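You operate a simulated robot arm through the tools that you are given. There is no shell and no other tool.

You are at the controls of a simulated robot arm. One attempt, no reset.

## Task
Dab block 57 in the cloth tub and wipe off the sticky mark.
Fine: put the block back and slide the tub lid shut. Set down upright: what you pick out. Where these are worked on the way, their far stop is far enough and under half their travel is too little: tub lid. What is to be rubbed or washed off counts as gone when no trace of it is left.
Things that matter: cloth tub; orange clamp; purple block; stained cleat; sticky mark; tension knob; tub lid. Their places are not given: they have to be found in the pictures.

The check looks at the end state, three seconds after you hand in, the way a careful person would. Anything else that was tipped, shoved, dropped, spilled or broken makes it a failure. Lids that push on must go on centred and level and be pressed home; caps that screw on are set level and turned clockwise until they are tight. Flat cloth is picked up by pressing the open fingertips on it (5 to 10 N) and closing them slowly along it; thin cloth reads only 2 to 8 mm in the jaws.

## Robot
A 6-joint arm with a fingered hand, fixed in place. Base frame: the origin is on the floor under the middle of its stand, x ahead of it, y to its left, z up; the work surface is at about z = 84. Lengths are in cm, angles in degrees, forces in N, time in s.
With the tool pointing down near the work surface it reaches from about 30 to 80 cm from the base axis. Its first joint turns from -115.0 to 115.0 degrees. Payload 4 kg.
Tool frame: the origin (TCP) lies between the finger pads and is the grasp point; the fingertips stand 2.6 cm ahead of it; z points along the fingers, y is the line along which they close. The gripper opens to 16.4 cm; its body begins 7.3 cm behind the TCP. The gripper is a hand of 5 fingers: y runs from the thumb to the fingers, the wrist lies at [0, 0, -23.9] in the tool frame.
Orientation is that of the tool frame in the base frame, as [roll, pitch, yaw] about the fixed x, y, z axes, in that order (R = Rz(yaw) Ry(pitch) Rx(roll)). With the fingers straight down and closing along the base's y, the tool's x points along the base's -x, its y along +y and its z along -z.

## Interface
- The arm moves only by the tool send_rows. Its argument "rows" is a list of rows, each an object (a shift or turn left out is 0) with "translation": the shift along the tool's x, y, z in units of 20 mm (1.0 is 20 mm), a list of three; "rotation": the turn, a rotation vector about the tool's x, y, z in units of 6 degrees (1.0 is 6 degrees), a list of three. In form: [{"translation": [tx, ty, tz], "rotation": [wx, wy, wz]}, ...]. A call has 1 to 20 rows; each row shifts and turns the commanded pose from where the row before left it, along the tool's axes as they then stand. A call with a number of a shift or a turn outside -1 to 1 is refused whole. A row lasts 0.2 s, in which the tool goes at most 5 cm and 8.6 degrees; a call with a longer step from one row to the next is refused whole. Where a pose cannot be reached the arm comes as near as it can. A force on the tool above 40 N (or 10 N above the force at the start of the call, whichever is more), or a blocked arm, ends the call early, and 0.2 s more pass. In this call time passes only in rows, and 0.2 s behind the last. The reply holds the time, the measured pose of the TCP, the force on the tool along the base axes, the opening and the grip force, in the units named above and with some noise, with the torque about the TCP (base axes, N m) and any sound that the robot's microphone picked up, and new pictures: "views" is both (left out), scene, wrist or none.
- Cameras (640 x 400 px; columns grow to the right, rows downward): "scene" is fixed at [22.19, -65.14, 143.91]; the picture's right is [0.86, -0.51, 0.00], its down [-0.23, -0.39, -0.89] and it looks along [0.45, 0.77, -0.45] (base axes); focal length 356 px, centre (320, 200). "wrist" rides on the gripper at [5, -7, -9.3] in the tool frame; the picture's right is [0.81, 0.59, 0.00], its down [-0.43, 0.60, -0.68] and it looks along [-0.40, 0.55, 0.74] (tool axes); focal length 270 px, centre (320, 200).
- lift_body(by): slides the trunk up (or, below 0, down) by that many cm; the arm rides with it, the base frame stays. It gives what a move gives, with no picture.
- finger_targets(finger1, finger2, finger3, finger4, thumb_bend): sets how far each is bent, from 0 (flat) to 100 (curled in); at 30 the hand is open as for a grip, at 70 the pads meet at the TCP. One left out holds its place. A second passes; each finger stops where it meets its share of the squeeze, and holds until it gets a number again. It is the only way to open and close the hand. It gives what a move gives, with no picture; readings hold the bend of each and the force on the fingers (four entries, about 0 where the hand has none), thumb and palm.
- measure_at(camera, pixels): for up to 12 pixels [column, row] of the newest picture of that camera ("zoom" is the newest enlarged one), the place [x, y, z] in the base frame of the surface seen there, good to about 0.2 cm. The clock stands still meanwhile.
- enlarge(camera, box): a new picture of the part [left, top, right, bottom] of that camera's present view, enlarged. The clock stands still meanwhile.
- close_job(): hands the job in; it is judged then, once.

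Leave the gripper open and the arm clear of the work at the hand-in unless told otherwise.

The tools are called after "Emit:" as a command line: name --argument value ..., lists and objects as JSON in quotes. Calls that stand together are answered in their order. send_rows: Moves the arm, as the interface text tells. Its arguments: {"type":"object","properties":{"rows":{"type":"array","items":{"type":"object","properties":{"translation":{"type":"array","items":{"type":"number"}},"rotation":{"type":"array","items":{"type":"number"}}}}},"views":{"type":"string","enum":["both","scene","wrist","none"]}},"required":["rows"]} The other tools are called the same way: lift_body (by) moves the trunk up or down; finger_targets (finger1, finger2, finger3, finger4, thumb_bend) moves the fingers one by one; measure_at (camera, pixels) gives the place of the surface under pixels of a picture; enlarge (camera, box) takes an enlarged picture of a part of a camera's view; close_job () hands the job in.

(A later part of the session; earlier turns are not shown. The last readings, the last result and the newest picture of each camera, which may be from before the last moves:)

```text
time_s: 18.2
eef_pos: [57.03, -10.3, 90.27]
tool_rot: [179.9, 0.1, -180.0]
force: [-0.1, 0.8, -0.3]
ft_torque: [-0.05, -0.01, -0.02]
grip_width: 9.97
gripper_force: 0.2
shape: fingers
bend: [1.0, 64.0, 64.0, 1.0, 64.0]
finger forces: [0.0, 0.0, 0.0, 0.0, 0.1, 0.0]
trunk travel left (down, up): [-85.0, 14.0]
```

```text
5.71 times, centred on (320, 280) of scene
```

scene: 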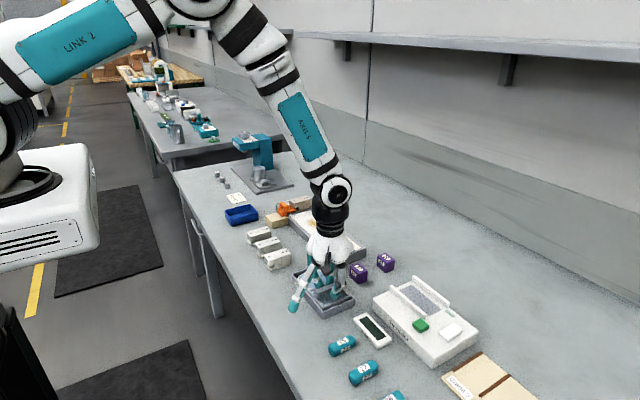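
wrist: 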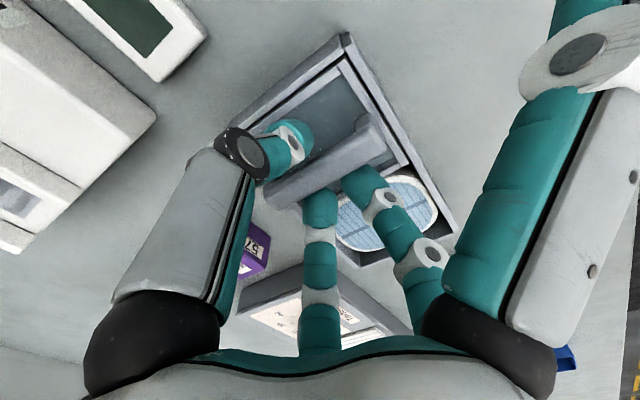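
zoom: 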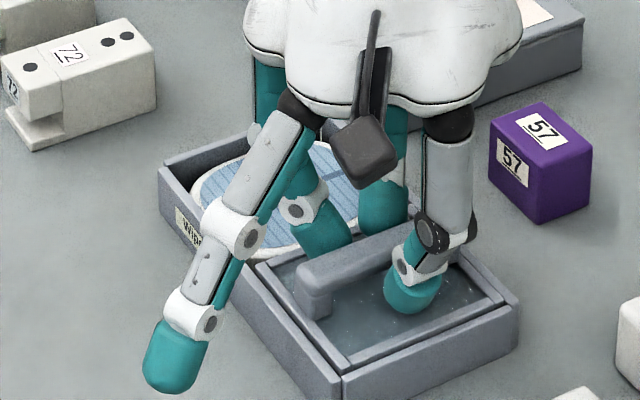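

Lid is open to within ~2 mm of its far stop, force near zero. I open the cage gently (F2/F3 57, thumb 56) and then rise.

Emit:
finger_targets --finger2 57 --finger3 57 --thumb_bend 57

Emit:
send_rows --rows '[{"translation": [0, 0, -0.4]}, {"translation": [0, 0, -0.6]}, {"translation": [0, 0, -0.9]}, {"translation": [0, 0, -0.9]}, {"translation": [0, 0, -0.9]}, {"translation": [0, 0, -0.9]}, {"translation": [0, 0, 0]}]' --views "both"

Emit:
enlarge --camera "scene" --box '[270, 230, 370, 320]'

```text
time_s: 19.2
eef_pos: [56.96, -10.34, 90.25]
tool_rot: [-180.0, 0.0, -179.9]
force: [-0.6, -0.1, 0.2]
ft_torque: [0.01, 0.03, -0.01]
grip_width: 9.92
gripper_force: 0.1
shape: fingers
bend: [1.0, 56.0, 56.0, 1.0, 56.0]
finger forces: [0.0, 0.0, 0.0, 0.0, 0.0, 0.1]
trunk travel left (down, up): [-85.0, 14.0]
```

```text
time_s: 20.8
eef_pos: [57.05, -10.39, 99.34]
tool_rot: [-179.9, 0.0, -180.0]
force: [-0.2, 0.1, -0.2]
ft_torque: [-0.02, -0.02, 0.01]
grip_width: 9.92
gripper_force: 0.0
shape: fingers
bend: [1.0, 56.0, 56.0, 1.0, 56.0]
finger forces: [0.0, 0.0, 0.0, 0.0, 0.0, 0.1]
trunk travel left (down, up): [-85.0, 14.0]
```

scene: 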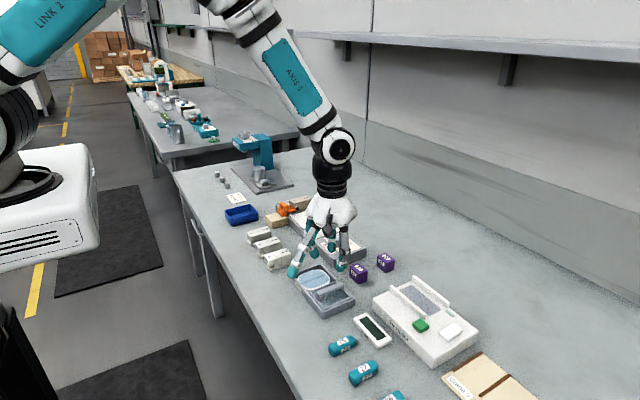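
wrist: 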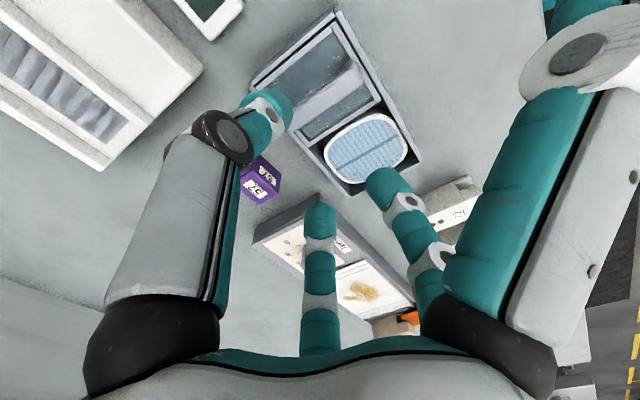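

```text
4.44 times, centred on (320, 275) of scene
```

zoom: 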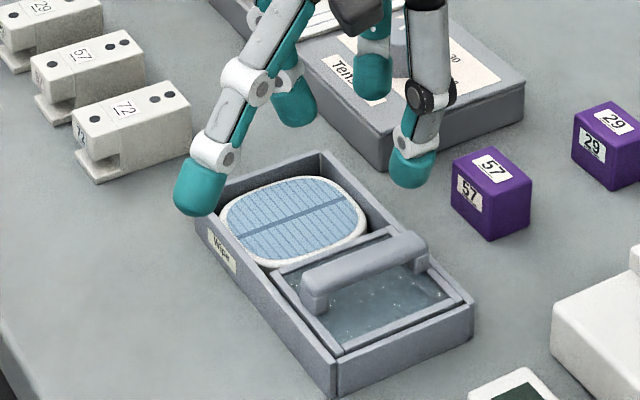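

Lid is at the far end; pad is fully exposed. I measure the cloth pad, handle, and lid edges.

Emit:
measure_at --camera "zoom" --pixels '[[225, 222], [365, 215], [305, 180], [275, 258], [293, 217], [330, 190], [250, 245], [370, 262], [430, 240], [315, 285], [280, 268], [390, 228]]'

Emit:
measure_at --camera "zoom" --pixels '[[456, 163], [486, 150], [528, 176], [490, 195], [492, 236], [456, 205], [528, 215]]'

```text
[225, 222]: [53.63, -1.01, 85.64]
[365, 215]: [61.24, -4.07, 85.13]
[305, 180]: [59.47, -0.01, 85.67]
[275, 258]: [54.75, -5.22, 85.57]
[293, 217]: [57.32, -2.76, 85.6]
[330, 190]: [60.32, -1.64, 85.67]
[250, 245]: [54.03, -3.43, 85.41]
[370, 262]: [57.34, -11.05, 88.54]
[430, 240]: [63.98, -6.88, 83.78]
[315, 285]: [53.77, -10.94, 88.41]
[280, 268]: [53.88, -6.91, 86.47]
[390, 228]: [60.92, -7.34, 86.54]
```

```text
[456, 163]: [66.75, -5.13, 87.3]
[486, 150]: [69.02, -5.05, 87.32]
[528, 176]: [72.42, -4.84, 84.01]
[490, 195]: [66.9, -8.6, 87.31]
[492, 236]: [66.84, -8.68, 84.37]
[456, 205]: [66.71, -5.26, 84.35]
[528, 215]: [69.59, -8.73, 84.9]
```

Pad top z≈85.65 centred near (57.1,−2.9). Now I rotate the hand 90° (thumb toward +x) at this safe height so it will grip block 57 across its 2.8 cm width.

Emit:
send_rows --rows '[{"rotation": [0, 0, -1]}, {"rotation": [0, 0, -1]}, {"rotation": [0, 0, -1]}, {"rotation": [0, 0, -1]}, {"rotation": [0, 0, -1]}, {"rotation": [0, 0, -1]}, {"rotation": [0, 0, -1]}, {"rotation": [0, 0, -1]}, {"rotation": [0, 0, -1]}, {"rotation": [0, 0, -1]}, {"rotation": [0, 0, -1]}, {"rotation": [0, 0, -1]}, {"rotation": [0, 0, -1]}, {"rotation": [0, 0, -1]}, {"rotation": [0, 0, -1]}, {"rotation": [0, 0, 0]}]' --views "both"

Emit:
finger_targets --finger1 50 --finger2 57 --finger3 57 --finger4 50 --thumb_bend 52

```text
time_s: 24.2
eef_pos: [56.29, -4.73, 98.41]
tool_rot: [-179.5, -4.8, -92.1]
force: [0.4, 0.7, 0.2]
ft_torque: [0.03, 0.0, -0.04]
grip_width: 9.94
gripper_force: 0.1
shape: fingers
bend: [1.0, 56.0, 56.0, 1.0, 56.0]
finger forces: [0.0, 0.0, 0.1, 0.1, 0.0, 0.0]
out of reach, approached as far as the arm can: row 13, 14, 15
trunk travel left (down, up): [-85.0, 14.0]
```

scene: 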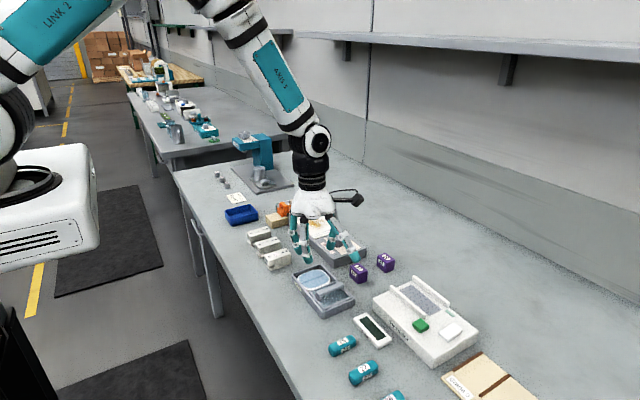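
wrist: 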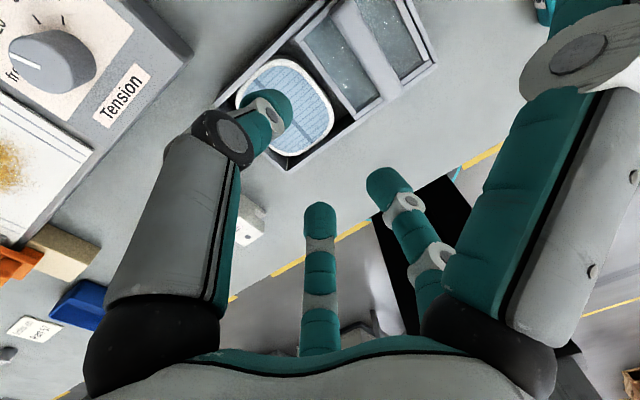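

```text
time_s: 25.2
eef_pos: [56.33, -4.66, 98.33]
tool_rot: [-179.5, -4.8, -92.3]
force: [-0.6, 0.4, 0.0]
ft_torque: [-0.01, -0.01, 0.01]
grip_width: 4.01
gripper_force: 0.0
shape: fingers
bend: [50.0, 56.0, 56.0, 50.0, 52.0]
finger forces: [0.0, 0.0, 0.0, 0.0, 0.0, 0.1]
trunk travel left (down, up): [-85.0, 14.0]
```

The counter-clockwise turn ran into a joint limit just short of 90°. I turn back the other way (first 90°), checking that the pose recovers.

Emit:
send_rows --rows '[{"rotation": [0, 0, 1]}, {"rotation": [0, 0, 1]}, {"rotation": [0, 0, 1]}, {"rotation": [0, 0, 1]}, {"rotation": [0, 0, 1]}, {"rotation": [0, 0, 1]}, {"rotation": [0, 0, 1]}, {"rotation": [0, 0, 1]}, {"rotation": [0, 0, 1]}, {"rotation": [0, 0, 1]}, {"rotation": [0, 0, 1]}, {"rotation": [0, 0, 1]}, {"rotation": [0, 0, 1]}, {"rotation": [0, 0, 1]}, {"rotation": [0, 0, 1]}, {"rotation": [0, 0, 0]}]' --views "scene"

```text
time_s: 28.6
eef_pos: [56.42, -4.69, 98.31]
tool_rot: [-177.0, 0.2, 178.4]
force: [0.0, -0.1, -0.5]
ft_torque: [-0.01, -0.01, -0.01]
grip_width: 4.01
gripper_force: 0.1
shape: fingers
bend: [50.0, 56.0, 56.0, 50.0, 52.0]
finger forces: [0.1, 0.0, 0.0, 0.1, 0.1, 0.0]
trunk travel left (down, up): [-85.0, 14.0]
```

scene: 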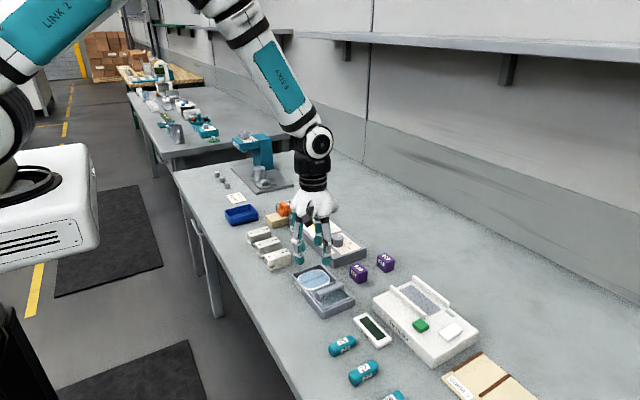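

The commanded pose now starts from the attained one, slightly tilted (roll −177, yaw 178.4). I correct the tilt, rise a little and begin turning clockwise 90° (thumb to −x side).

Emit:
send_rows --rows '[{"rotation": [-0.5, 0.033, -0.267]}, {"rotation": [0, 0, 0]}]' --views "none"

Emit:
send_rows --rows '[{"rotation": [0, 0, 1]}, {"rotation": [0, 0, 1]}, {"rotation": [0, 0, 1]}, {"rotation": [0, 0, 1]}, {"rotation": [0, 0, 1]}, {"rotation": [0, 0, 1]}, {"rotation": [0, 0, 1]}, {"rotation": [0, 0, 1]}, {"rotation": [0, 0, 1]}, {"rotation": [0, 0, 1]}, {"rotation": [0, 0, 1]}, {"rotation": [0, 0, 1]}, {"rotation": [0, 0, 1]}, {"rotation": [0, 0, 1]}, {"rotation": [0, 0, 1]}, {"rotation": [0, 0, 0]}]' --views "both"

```text
time_s: 29.2
eef_pos: [56.4, -4.59, 98.37]
tool_rot: [-179.8, 0.0, -179.8]
force: [0.0, -0.5, -1.0]
ft_torque: [-0.01, -0.01, 0.01]
grip_width: 4.0
gripper_force: 0.0
shape: fingers
bend: [50.0, 56.0, 56.0, 50.0, 52.0]
finger forces: [0.1, 0.0, 0.1, 0.0, 0.0, 0.1]
trunk travel left (down, up): [-85.0, 14.0]
```

```text
time_s: 32.6
eef_pos: [56.48, -4.68, 98.23]
tool_rot: [-179.8, 0.2, 90.1]
force: [0.3, -0.9, -0.4]
ft_torque: [0.01, 0.01, 0.01]
grip_width: 4.02
gripper_force: 0.1
shape: fingers
bend: [50.0, 56.0, 56.0, 50.0, 52.0]
finger forces: [0.1, 0.1, 0.0, 0.1, 0.1, 0.1]
trunk travel left (down, up): [-85.0, 14.0]
```

scene: 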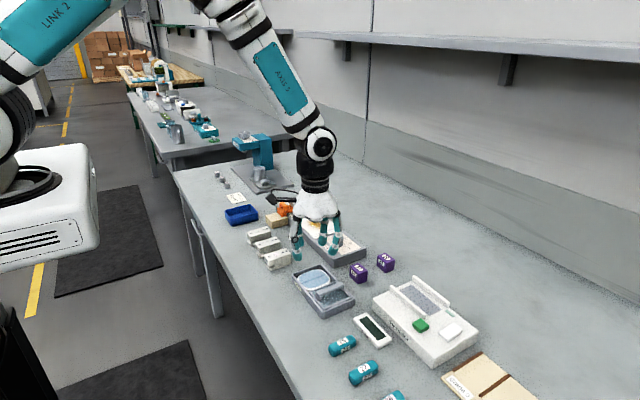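
wrist: 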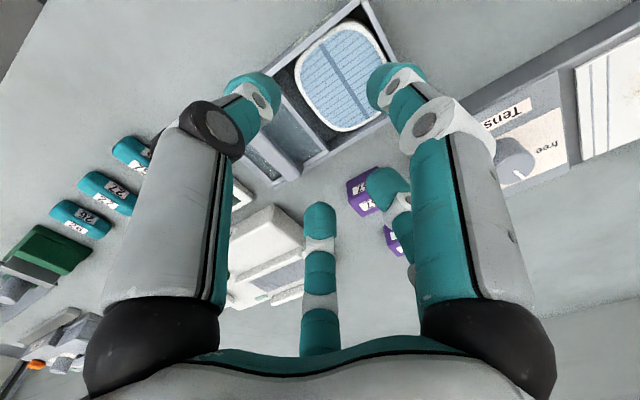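

Hand is now square with the thumb toward −x. I move over block 57: +12.6 cm in x (tool y), −2.2 cm in y (tool x).

Emit:
send_rows --rows '[{"translation": [-0.136, 0.79, 0]}, {"translation": [-0.136, 0.79, 0]}, {"translation": [-0.136, 0.79, 0]}, {"translation": [-0.136, 0.79, 0]}, {"translation": [-0.136, 0.79, 0]}, {"translation": [-0.136, 0.79, 0]}, {"translation": [-0.136, 0.79, 0]}, {"translation": [-0.136, 0.79, 0]}, {"translation": [0, 0, 0]}]' --views "both"

Emit:
enlarge --camera "scene" --box '[290, 200, 410, 310]'

Emit:
enlarge --camera "wrist" --box '[180, 0, 500, 260]'

```text
time_s: 34.6
eef_pos: [68.89, -6.87, 98.3]
tool_rot: [-179.8, 0.1, 90.2]
force: [-0.5, -0.4, 0.7]
ft_torque: [0.01, -0.01, 0.02]
grip_width: 4.01
gripper_force: 0.0
shape: fingers
bend: [50.0, 56.0, 56.0, 50.0, 52.0]
finger forces: [0.1, 0.0, 0.0, 0.0, 0.0, 0.1]
trunk travel left (down, up): [-85.0, 14.0]
```

scene: 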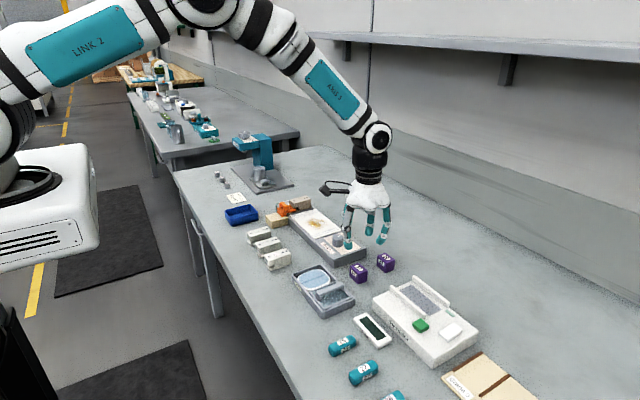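
wrist: 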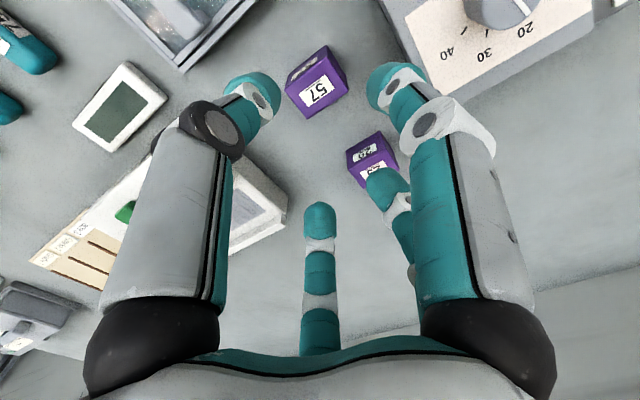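

```text
3.64 times, centred on (350, 255) of scene
```

zoom: 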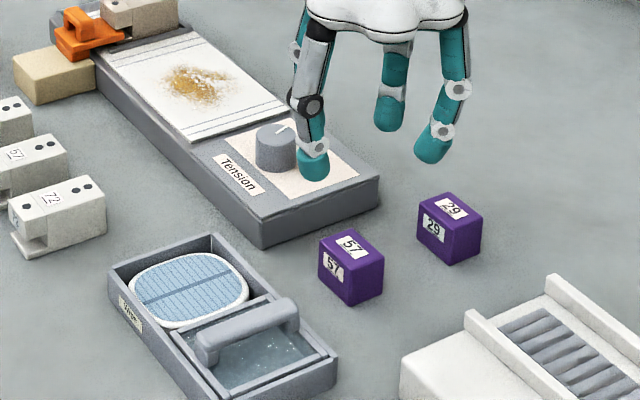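

```text
1.54 times, centred on (340, 130) of wrist
```

zoom: 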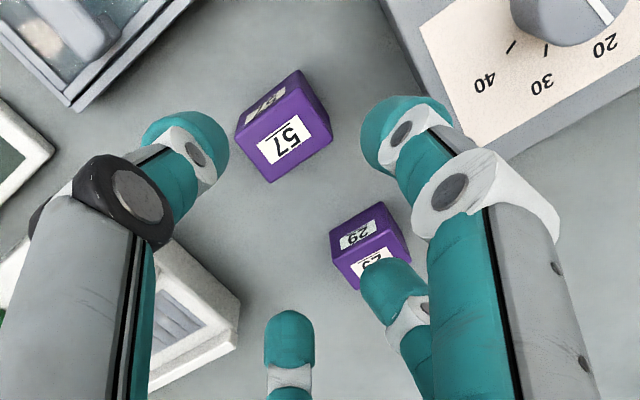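

Emit:
measure_at --camera "zoom" --pixels '[[215, 130], [195, 115], [365, 130], [390, 100], [290, 315], [385, 262], [300, 75], [330, 140], [270, 180], [238, 122], [292, 135]]'

```text
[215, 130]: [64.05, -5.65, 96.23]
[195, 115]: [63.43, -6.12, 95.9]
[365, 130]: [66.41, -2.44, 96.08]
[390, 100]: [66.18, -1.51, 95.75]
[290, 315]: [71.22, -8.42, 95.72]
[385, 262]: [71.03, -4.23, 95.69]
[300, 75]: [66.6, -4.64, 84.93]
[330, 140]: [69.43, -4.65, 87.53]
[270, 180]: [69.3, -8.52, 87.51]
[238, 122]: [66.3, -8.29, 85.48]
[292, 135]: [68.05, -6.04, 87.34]
```

Fingers straddle block 57 with over 1 cm clearance on each side. I descend 10.1 cm to TCP z≈88.2 (tips ~85.1), leaving the block's base protruding below the fingertips.

Emit:
send_rows --rows '[{"translation": [0, 0.05, 0.9]}, {"translation": [0, 0, 0.9]}, {"translation": [0, 0, 0.9]}, {"translation": [0, 0, 0.5]}, {"translation": [0, 0, 0.5]}, {"translation": [0, 0, 0.5]}, {"translation": [0, 0, 0.3]}, {"translation": [0, 0, 0.3]}, {"translation": [0, 0, 0.22]}, {"translation": [0, 0, 0]}]' --views "both"

Emit:
enlarge --camera "scene" --box '[310, 215, 420, 315]'

Emit:
enlarge --camera "wrist" --box '[180, 0, 500, 260]'

```text
time_s: 36.8
eef_pos: [69.16, -6.82, 88.29]
tool_rot: [-179.8, 0.2, 90.3]
force: [0.1, -0.1, 0.4]
ft_torque: [0.01, 0.01, 0.01]
grip_width: 4.02
gripper_force: 0.1
shape: fingers
bend: [50.0, 56.0, 56.0, 50.0, 52.0]
finger forces: [0.1, 0.0, 0.0, 0.1, 0.0, 0.0]
trunk travel left (down, up): [-85.0, 14.0]
```

scene: 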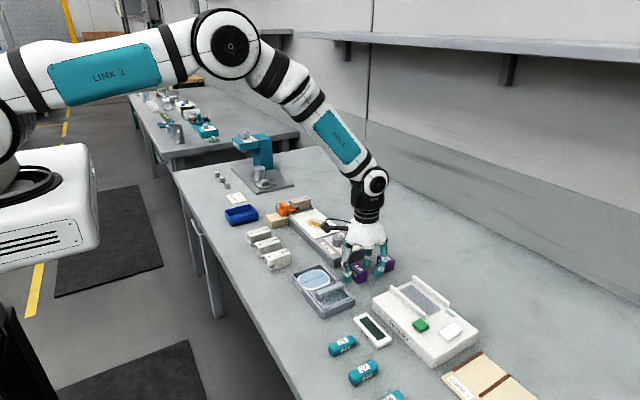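
wrist: 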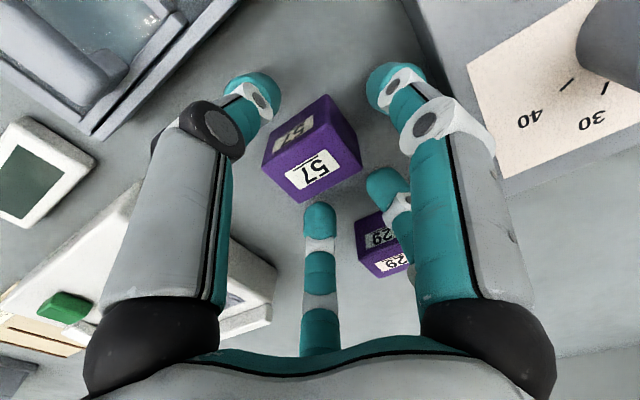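

```text
4.00 times, centred on (365, 265) of scene
```

zoom: 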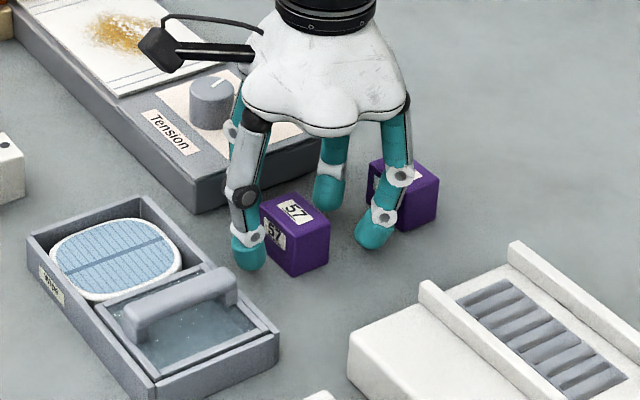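

```text
1.54 times, centred on (340, 130) of wrist
```

zoom: 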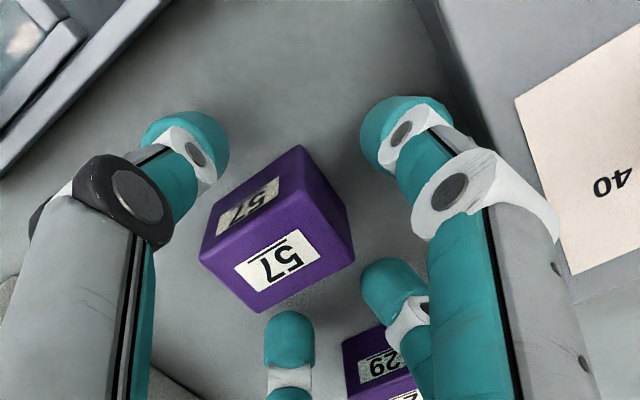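

Block 57 sits between the thumb and F2/F3. I close in steps: first near contact (F2/F3 64, thumb 58).

Emit:
finger_targets --finger2 64 --finger3 64 --thumb_bend 58

Emit:
enlarge --camera "wrist" --box '[180, 0, 500, 260]'

```text
time_s: 37.8
eef_pos: [69.04, -6.8, 88.31]
tool_rot: [-179.9, 0.2, 90.1]
force: [0.5, 0.4, 0.3]
ft_torque: [0.01, 0.0, -0.02]
grip_width: 3.54
gripper_force: 0.0
shape: fingers
bend: [50.0, 64.0, 64.0, 50.0, 57.0]
finger forces: [0.0, 0.0, 0.1, 0.1, 0.1, 0.0]
trunk travel left (down, up): [-85.0, 14.0]
```

```text
1.54 times, centred on (340, 130) of wrist
```

zoom: 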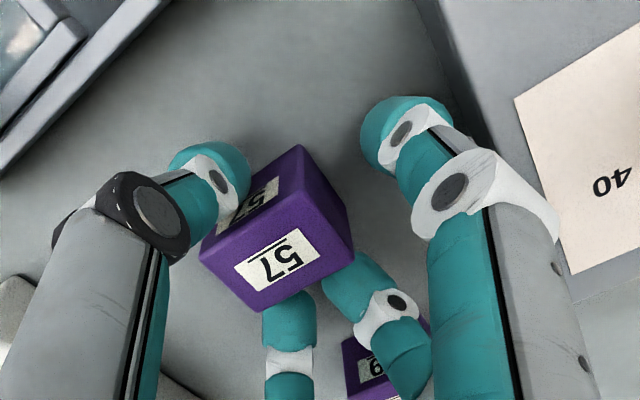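

Near contact on both sides. I close further (F2/F3 68, thumb 62) to seat the grip.

Emit:
finger_targets --finger2 68 --finger3 68 --thumb_bend 62

Emit:
enlarge --camera "wrist" --box '[180, 0, 500, 260]'

Emit:
enlarge --camera "scene" --box '[310, 215, 420, 315]'

```text
time_s: 38.8
eef_pos: [69.12, -6.74, 88.38]
tool_rot: [-179.9, 0.2, 90.2]
force: [-0.5, 0.2, 0.2]
ft_torque: [-0.03, 0.01, 0.01]
grip_width: 3.4
gripper_force: 3.4
shape: fingers
bend: [50.0, 66.0, 66.0, 50.0, 60.0]
finger forces: [0.0, 1.9, 1.8, 0.0, 3.9, 0.0]
trunk travel left (down, up): [-85.0, 14.0]
```

```text
1.54 times, centred on (340, 130) of wrist
```

zoom: 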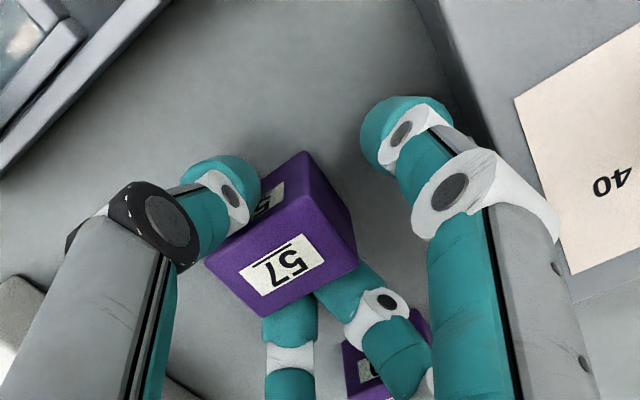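

```text
4.00 times, centred on (365, 265) of scene
```

zoom: 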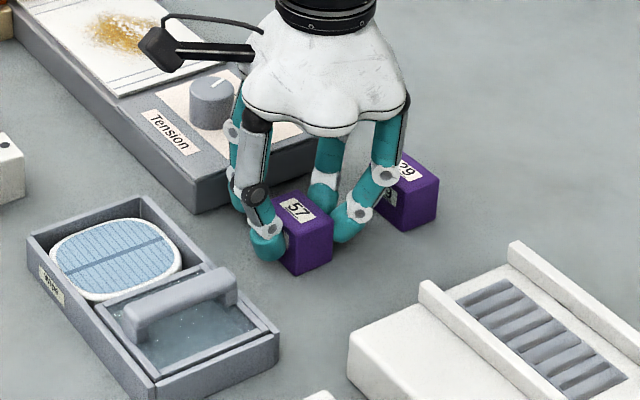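

Balanced contact: ~1.9 N per finger vs 3.9 N thumb. I tighten (F2/F3 76, thumb 72) for a firm hold.

Emit:
finger_targets --finger2 76 --finger3 76 --thumb_bend 72

Emit:
enlarge --camera "wrist" --box '[180, 0, 500, 260]'

```text
time_s: 39.8
eef_pos: [69.04, -6.77, 88.2]
tool_rot: [-179.9, 0.3, 90.1]
force: [0.4, 0.3, -0.6]
ft_torque: [0.01, 0.0, 0.0]
grip_width: 3.31
gripper_force: 14.9
shape: fingers
bend: [50.0, 66.0, 66.0, 50.0, 63.0]
finger forces: [0.0, 7.5, 7.4, 0.1, 14.7, 0.1]
trunk travel left (down, up): [-85.0, 14.0]
```

```text
1.54 times, centred on (340, 130) of wrist
```

zoom: 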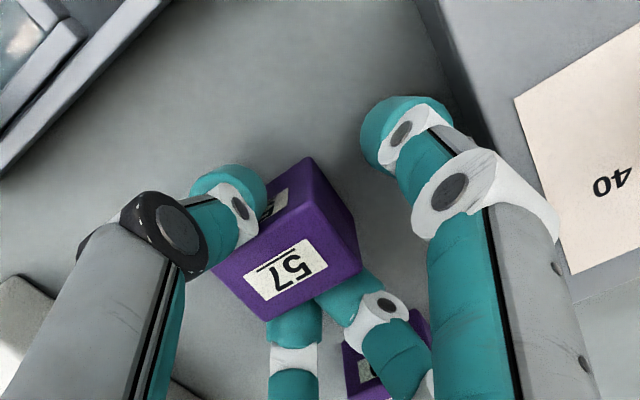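

Firm grip: 14.9 N. I lift 3 cm slowly and check the block rides along.

Emit:
send_rows --rows '[{"translation": [0, 0, -0.2]}, {"translation": [0, 0, -0.3]}, {"translation": [0, 0, -0.5]}, {"translation": [0, 0, -0.5]}, {"translation": [0, 0, 0]}]' --views "both"

Emit:
enlarge --camera "scene" --box '[310, 215, 420, 315]'

```text
time_s: 41.0
eef_pos: [69.25, -6.76, 91.19]
tool_rot: [-179.9, 0.2, 90.2]
force: [0.6, -0.3, -0.5]
ft_torque: [0.02, 0.01, -0.03]
grip_width: 3.28
gripper_force: 15.0
shape: fingers
bend: [50.0, 66.0, 66.0, 50.0, 63.0]
finger forces: [0.0, 7.5, 7.3, 0.0, 14.7, 0.0]
trunk travel left (down, up): [-85.0, 14.0]
```

scene: 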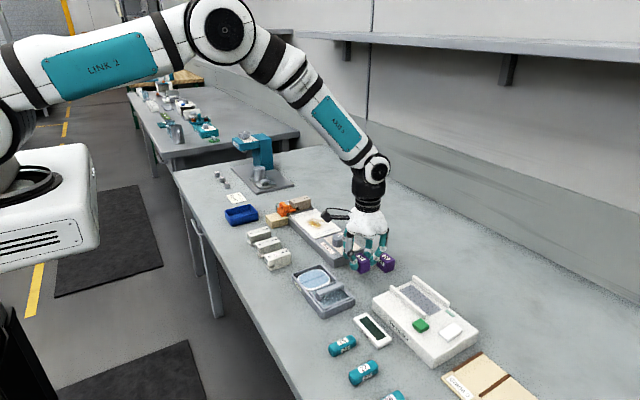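
wrist: 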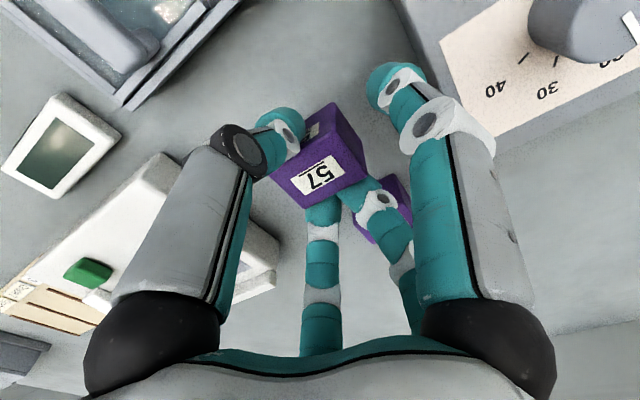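

```text
4.00 times, centred on (365, 265) of scene
```

zoom: 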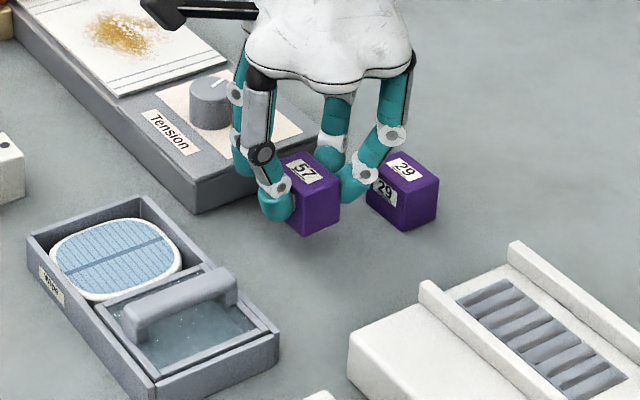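

The block is lifted with the hand. I measure it in the hand to know its offset and tilt.

Emit:
measure_at --camera "zoom" --pixels '[[304, 234], [337, 220], [337, 182], [316, 155], [304, 197], [300, 172], [322, 185], [320, 210]]'

Emit:
measure_at --camera "wrist" --pixels '[[366, 160], [330, 104], [272, 172], [308, 207], [320, 150], [350, 165], [310, 190]]'

```text
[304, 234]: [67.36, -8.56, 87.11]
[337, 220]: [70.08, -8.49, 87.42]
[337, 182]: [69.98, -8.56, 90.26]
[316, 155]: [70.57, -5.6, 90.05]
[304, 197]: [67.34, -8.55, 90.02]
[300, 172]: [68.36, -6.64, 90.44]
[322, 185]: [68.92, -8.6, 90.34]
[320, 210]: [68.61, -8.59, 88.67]
```

```text
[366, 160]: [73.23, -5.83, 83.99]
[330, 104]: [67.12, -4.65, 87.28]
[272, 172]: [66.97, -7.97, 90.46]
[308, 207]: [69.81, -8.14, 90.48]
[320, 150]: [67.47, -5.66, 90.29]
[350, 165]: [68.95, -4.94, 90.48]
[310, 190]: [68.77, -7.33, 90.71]
```

Block in hand: centre ≈ TCP + (−0.45, 0), base 4.2 cm below the TCP, level. I raise 4 cm, then travel over the cloth pad.

Emit:
send_rows --rows '[{"translation": [0, 0, -0.7]}, {"translation": [0, 0, -0.7]}, {"translation": [0, 0, -0.6]}, {"translation": [0.2375, -0.725, 0]}, {"translation": [0.2375, -0.725, 0]}, {"translation": [0.2375, -0.725, 0]}, {"translation": [0.2375, -0.725, 0]}, {"translation": [0.2375, -0.725, 0]}, {"translation": [0.2375, -0.725, 0]}, {"translation": [0.2375, -0.725, 0]}, {"translation": [0.2375, -0.725, 0]}, {"translation": [0, 0, 0]}]' --views "both"

Emit:
finger_targets --finger1 30

Emit:
enlarge --camera "scene" --box '[260, 215, 370, 315]'

```text
time_s: 43.6
eef_pos: [57.49, -2.91, 95.46]
tool_rot: [-179.9, 0.2, 90.2]
force: [1.1, -0.2, -0.9]
ft_torque: [0.0, 0.03, 0.0]
grip_width: 3.3
gripper_force: 14.6
shape: fingers
bend: [50.0, 66.0, 66.0, 50.0, 63.0]
finger forces: [0.0, 7.5, 7.5, 0.0, 14.7, 0.0]
trunk travel left (down, up): [-85.0, 14.0]
```

scene: 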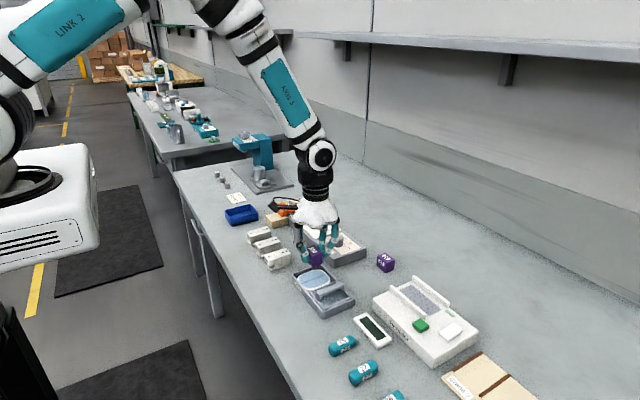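
wrist: 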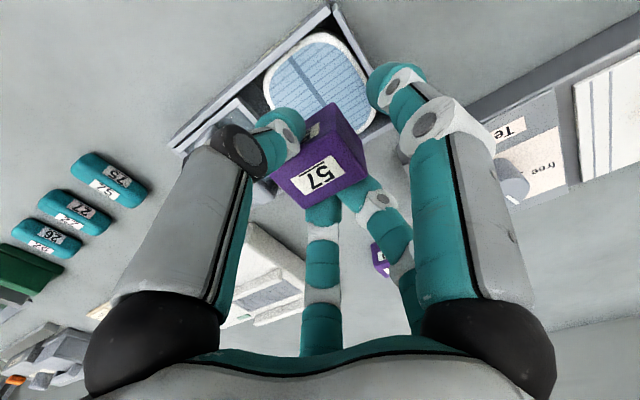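

```text
time_s: 44.6
eef_pos: [57.59, -2.94, 95.37]
tool_rot: [-179.9, 0.3, 90.2]
force: [0.4, 0.3, -0.2]
ft_torque: [0.0, 0.01, 0.01]
grip_width: 7.03
gripper_force: 14.8
shape: fingers
bend: [30.0, 66.0, 66.0, 50.0, 63.0]
finger forces: [0.0, 7.5, 7.5, 0.1, 14.6, 0.0]
trunk travel left (down, up): [-85.0, 14.0]
```

```text
4.00 times, centred on (315, 265) of scene
```

zoom: 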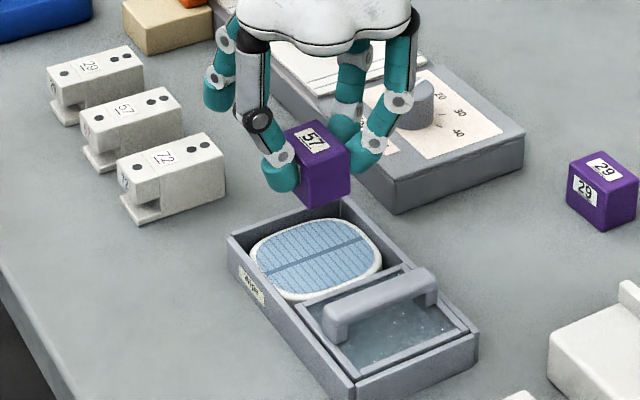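

Over the pad. I set the unused F4 flat for safety, then descend 4.8 cm toward the cloth.

Emit:
finger_targets --finger4 0

Emit:
send_rows --rows '[{"translation": [0, 0, 0.5]}, {"translation": [0, 0, 0.5]}, {"translation": [0, 0, 0.5]}, {"translation": [0, 0, 0.4]}, {"translation": [0, 0, 0.3]}, {"translation": [0, 0, 0.2]}, {"translation": [0, 0, 0]}]' --views "both"

Emit:
enlarge --camera "scene" --box '[270, 235, 360, 315]'

```text
time_s: 45.6
eef_pos: [57.57, -2.93, 95.48]
tool_rot: [-179.9, 0.2, 90.3]
force: [-0.3, -0.7, -0.7]
ft_torque: [0.01, 0.0, -0.02]
grip_width: 7.06
gripper_force: 14.5
shape: fingers
bend: [30.0, 66.0, 66.0, 1.0, 63.0]
finger forces: [0.0, 7.4, 7.5, 0.0, 14.7, 0.0]
trunk travel left (down, up): [-85.0, 14.0]
```

```text
time_s: 47.2
eef_pos: [57.43, -3.09, 90.48]
tool_rot: [-179.9, 0.2, 90.1]
force: [0.2, 1.1, -0.3]
ft_torque: [0.01, 0.01, 0.0]
grip_width: 7.04
gripper_force: 14.8
shape: fingers
bend: [30.0, 66.0, 66.0, 1.0, 63.0]
finger forces: [0.1, 7.4, 7.5, 0.1, 14.6, 0.0]
trunk travel left (down, up): [-85.0, 14.0]
```

scene: 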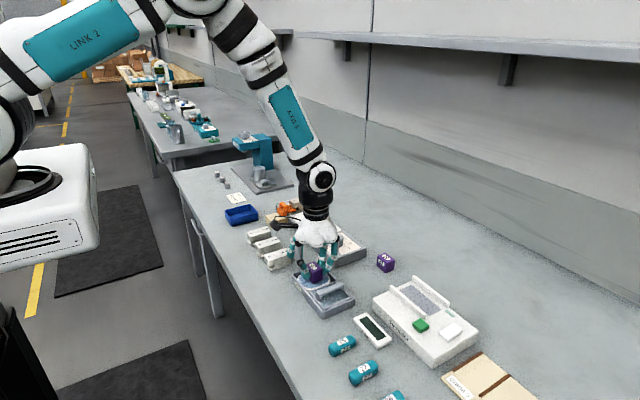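
wrist: 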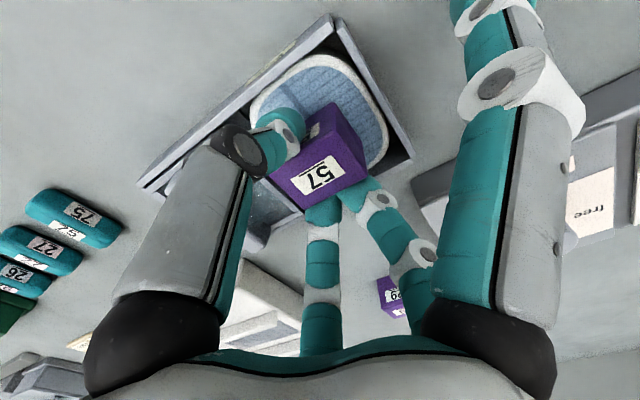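

```text
5.00 times, centred on (315, 275) of scene
```

zoom: 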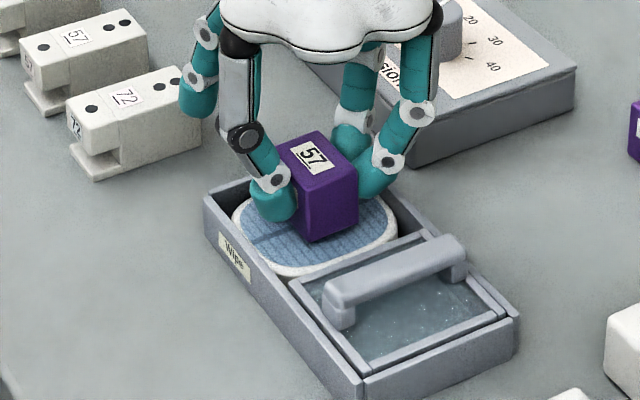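

I check finger1's clearance to cleat 72 and the block bottom height before pressing.

Emit:
measure_at --camera "zoom" --pixels '[[198, 95], [195, 114], [210, 100], [318, 240], [356, 222], [356, 170], [275, 218], [150, 95], [195, 75]]'

```text
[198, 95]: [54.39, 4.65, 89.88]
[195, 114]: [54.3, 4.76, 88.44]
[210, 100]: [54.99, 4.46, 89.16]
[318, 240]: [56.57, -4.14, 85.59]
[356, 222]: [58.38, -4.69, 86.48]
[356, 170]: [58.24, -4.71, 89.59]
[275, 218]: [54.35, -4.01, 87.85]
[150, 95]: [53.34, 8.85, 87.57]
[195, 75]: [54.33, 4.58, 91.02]
```

Clear. Now slow pressing: 0.6 cm down in 1 mm steps, watching force.

Emit:
send_rows --rows '[{"translation": [0, 0, 0.05]}, {"translation": [0, 0, 0.05]}, {"translation": [0, 0, 0.05]}, {"translation": [0, 0, 0.05]}, {"translation": [0, 0, 0.05]}, {"translation": [0, 0, 0.05]}, {"translation": [0, 0, 0]}]' --views "none"

```text
time_s: 48.8
eef_pos: [57.57, -2.98, 89.86]
tool_rot: [-179.9, 0.2, 90.3]
force: [-0.6, 0.1, 1.1]
ft_torque: [-0.02, 0.03, -0.02]
grip_width: 7.05
gripper_force: 15.7
shape: fingers
bend: [30.0, 66.0, 66.0, 1.0, 63.0]
finger forces: [0.1, 7.5, 7.6, 0.0, 15.1, 0.0]
trunk travel left (down, up): [-85.0, 14.0]
```

Just touching perhaps (1.1 N). I press on in 0.5–1 mm steps.

Emit:
send_rows --rows '[{"translation": [0, 0, 0.04]}, {"translation": [0, 0, 0.04]}, {"translation": [0, 0, 0]}]' --views "none"

```text
time_s: 49.6
eef_pos: [57.58, -3.0, 89.77]
tool_rot: [179.9, 0.2, 90.3]
force: [0.0, 0.1, 12.7]
ft_torque: [0.01, 0.19, 0.02]
grip_width: 7.09
gripper_force: 17.6
shape: fingers
bend: [30.0, 65.0, 65.0, 1.0, 63.0]
finger forces: [0.0, 8.8, 8.8, 0.0, 17.0, 0.0]
trunk travel left (down, up): [-85.0, 14.0]
```

12.7 N pressing on the cloth. I hold this about a second so the block takes up the wet, and look.

Emit:
send_rows --rows '[{"translation": [0, 0, 0]}, {"translation": [0, 0, 0]}, {"translation": [0, 0, 0]}, {"translation": [0, 0, 0]}, {"translation": [0, 0, 0]}]' --views "both"

Emit:
enlarge --camera "scene" --box '[270, 235, 360, 315]'

```text
time_s: 50.8
eef_pos: [57.48, -3.0, 89.69]
tool_rot: [-180.0, 0.2, 90.2]
force: [1.9, -0.8, 15.6]
ft_torque: [-0.06, 0.09, -0.01]
grip_width: 7.06
gripper_force: 18.4
shape: fingers
bend: [30.0, 65.0, 65.0, 1.0, 63.0]
finger forces: [0.0, 9.5, 9.4, 0.1, 16.8, 0.0]
trunk travel left (down, up): [-85.0, 14.0]
```

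scene: 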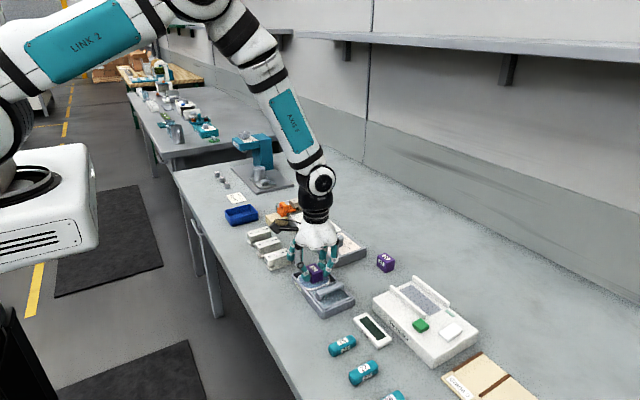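
wrist: 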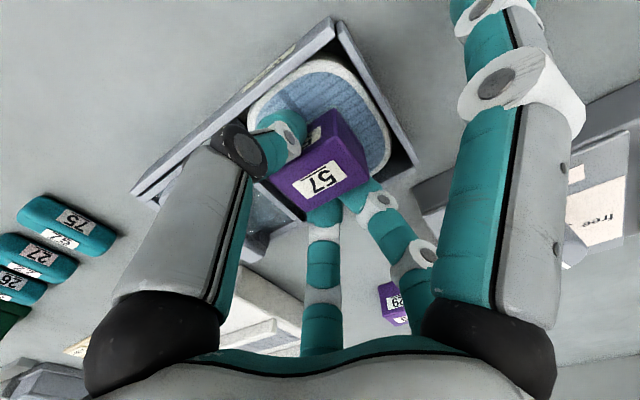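

```text
5.00 times, centred on (315, 275) of scene
```

zoom: 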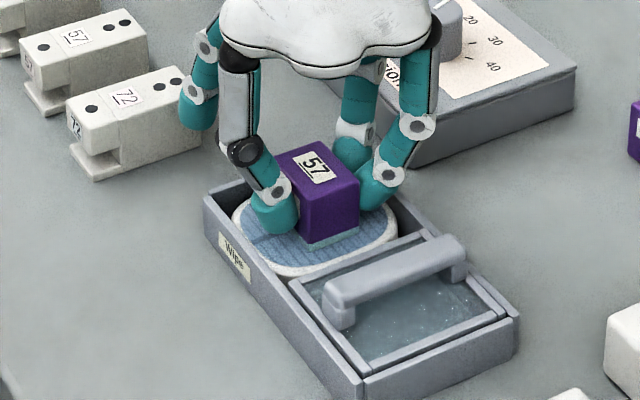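

The block's underside shows a wet film against the cloth. I lift 7 cm straight up, then travel to above the mark.

Emit:
send_rows --rows '[{"translation": [0, 0, -0.2]}, {"translation": [0, 0, -0.6]}, {"translation": [0, 0, -0.9]}, {"translation": [0, 0, -0.9]}, {"translation": [0, 0, -0.9]}, {"translation": [0, 0, 0]}]' --views "none"

Emit:
enlarge --camera "scene" --box '[260, 205, 370, 315]'

Emit:
finger_targets --finger1 52

```text
time_s: 52.2
eef_pos: [57.56, -2.89, 96.77]
tool_rot: [-179.9, 0.1, 90.2]
force: [0.4, -0.6, -1.0]
ft_torque: [0.02, 0.0, 0.02]
grip_width: 7.04
gripper_force: 15.1
shape: fingers
bend: [30.0, 65.0, 65.0, 1.0, 63.0]
finger forces: [0.0, 7.9, 7.8, 0.0, 15.2, 0.0]
trunk travel left (down, up): [-85.0, 14.0]
```

```text
3.64 times, centred on (315, 260) of scene
```

zoom: 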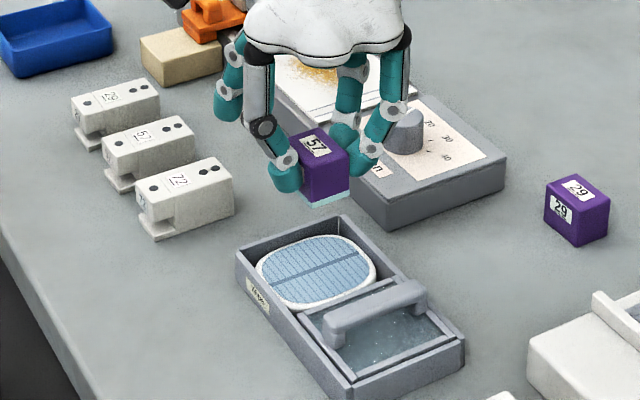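

```text
time_s: 53.2
eef_pos: [57.57, -2.8, 96.68]
tool_rot: [-180.0, 0.1, 90.1]
force: [0.4, -0.6, 0.1]
ft_torque: [0.03, 0.01, 0.01]
grip_width: 2.91
gripper_force: 15.0
shape: fingers
bend: [52.0, 65.0, 65.0, 1.0, 63.0]
finger forces: [0.1, 7.9, 7.8, 0.1, 15.1, 0.0]
trunk travel left (down, up): [-85.0, 14.0]
```

The block carries a light-blue wet layer on its base. I now travel above the stain (TCP to about (70.75, 16.5)).

Emit:
send_rows --rows '[{"translation": [0.9675, 0.66, 0]}, {"translation": [0.9675, 0.66, 0]}, {"translation": [0.9675, 0.66, 0]}, {"translation": [0.9675, 0.66, 0]}, {"translation": [0.9675, 0.66, 0]}, {"translation": [0.9675, 0.66, 0]}, {"translation": [0.9675, 0.66, 0]}, {"translation": [0.9675, 0.66, 0]}, {"translation": [0.9675, 0.66, 0]}, {"translation": [0.9675, 0.66, 0]}, {"translation": [0, 0, 0]}]' --views "both"

Emit:
enlarge --camera "scene" --box '[260, 155, 370, 265]'

Emit:
enlarge --camera "wrist" --box '[180, 0, 500, 260]'

```text
time_s: 55.6
eef_pos: [70.67, 16.43, 96.6]
tool_rot: [-179.9, 0.1, 90.1]
force: [-0.6, -0.5, 0.0]
ft_torque: [0.02, 0.0, 0.01]
grip_width: 2.92
gripper_force: 15.2
shape: fingers
bend: [52.0, 65.0, 65.0, 1.0, 63.0]
finger forces: [0.0, 7.7, 7.6, 0.0, 14.9, 0.0]
trunk travel left (down, up): [-85.0, 14.0]
```

scene: 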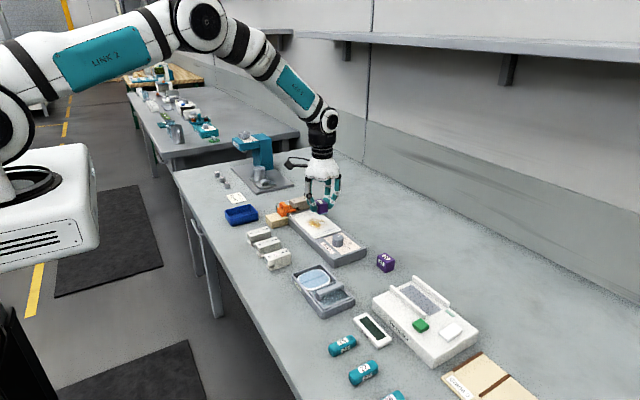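
wrist: 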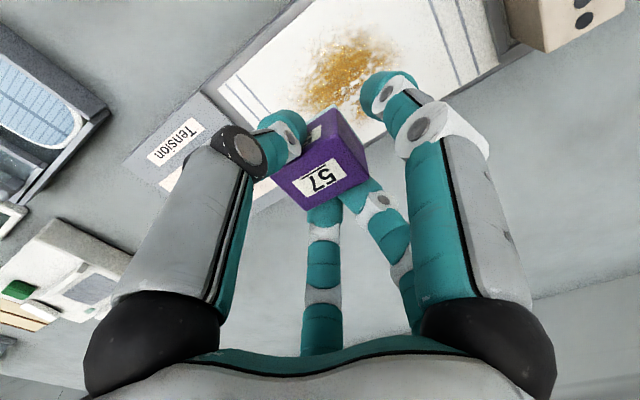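

```text
3.64 times, centred on (315, 210) of scene
```

zoom: 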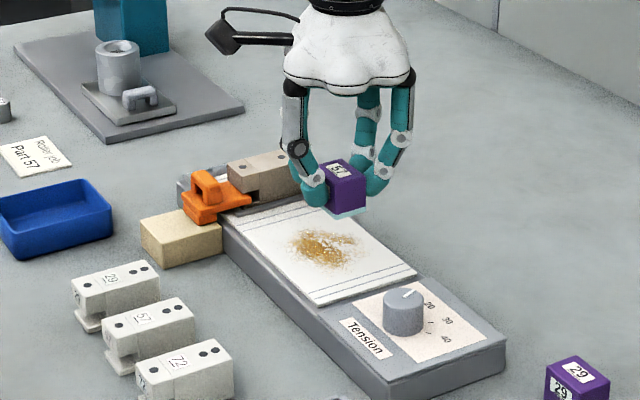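

```text
1.54 times, centred on (340, 130) of wrist
```

zoom: 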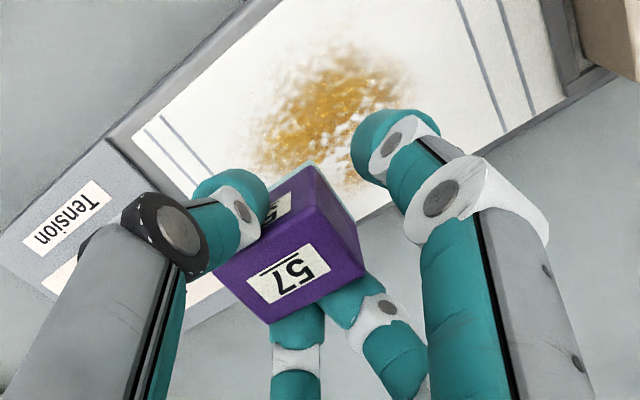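

I zoom tightly on the mark for its exact extents.

Emit:
enlarge --camera "scene" --box '[295, 208, 345, 240]'

```text
12.50 times, centred on (320, 224) of scene
```

zoom: 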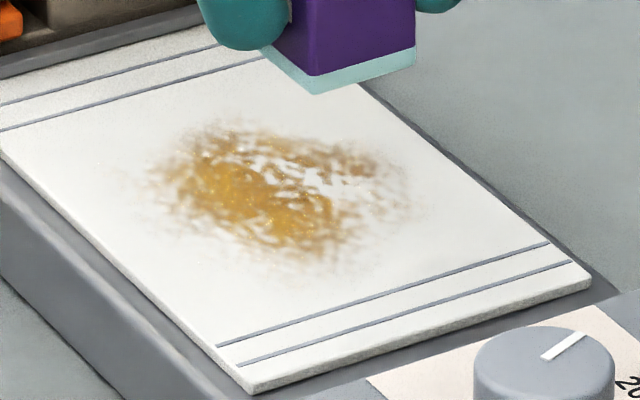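

Emit:
measure_at --camera "zoom" --pixels '[[125, 172], [150, 195], [210, 125], [260, 115], [360, 140], [412, 195], [370, 245], [320, 275], [230, 255], [315, 92], [415, 65], [250, 55]]'

```text
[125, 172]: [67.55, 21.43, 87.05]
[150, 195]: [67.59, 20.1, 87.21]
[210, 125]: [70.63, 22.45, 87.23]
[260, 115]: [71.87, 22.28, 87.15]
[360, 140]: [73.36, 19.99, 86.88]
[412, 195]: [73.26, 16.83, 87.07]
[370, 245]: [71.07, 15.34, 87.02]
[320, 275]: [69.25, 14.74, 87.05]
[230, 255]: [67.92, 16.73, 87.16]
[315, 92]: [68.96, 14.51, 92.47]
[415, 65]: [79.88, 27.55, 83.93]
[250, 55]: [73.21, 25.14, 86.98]
```

Mark spans x 67.4–73.5, y 14.7–22.6. I'll wipe in three y-strokes (block centres x≈70.4, 68.3, 72.5). First I lower to just above the plate: 5.0 cm.

Emit:
send_rows --rows '[{"translation": [-0.15, 0, 0.6]}, {"translation": [0, 0, 0.6]}, {"translation": [0, 0, 0.5]}, {"translation": [0, 0, 0.4]}, {"translation": [0, 0, 0.25]}, {"translation": [0, 0, 0.15]}, {"translation": [0, 0, 0]}]' --views "both"

Emit:
enlarge --camera "scene" --box '[275, 180, 365, 250]'

```text
time_s: 57.2
eef_pos: [70.72, 16.1, 91.61]
tool_rot: [-179.9, 0.2, 90.2]
force: [-0.4, 0.9, -1.3]
ft_torque: [0.0, 0.02, -0.03]
grip_width: 2.92
gripper_force: 15.5
shape: fingers
bend: [52.0, 65.0, 65.0, 1.0, 63.0]
finger forces: [0.0, 7.7, 7.8, 0.0, 14.9, 0.0]
trunk travel left (down, up): [-85.0, 14.0]
```

scene: 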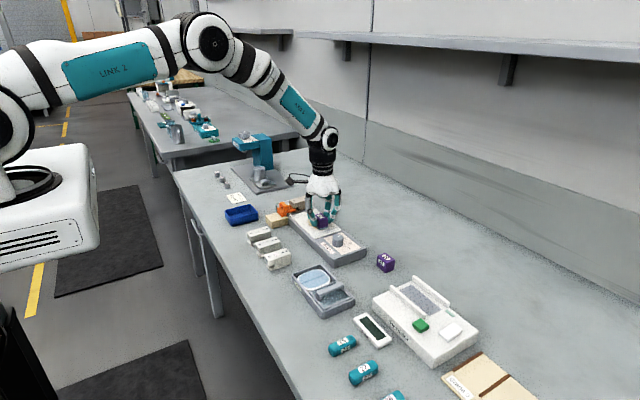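
wrist: 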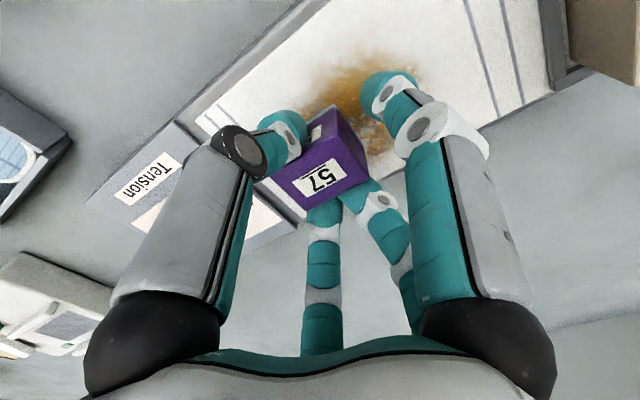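

```text
5.71 times, centred on (320, 215) of scene
```

zoom: 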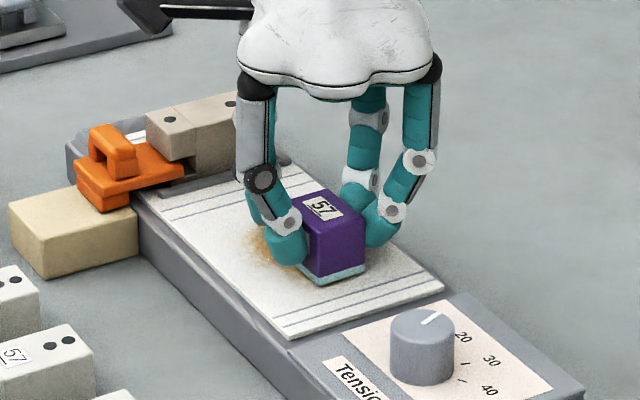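

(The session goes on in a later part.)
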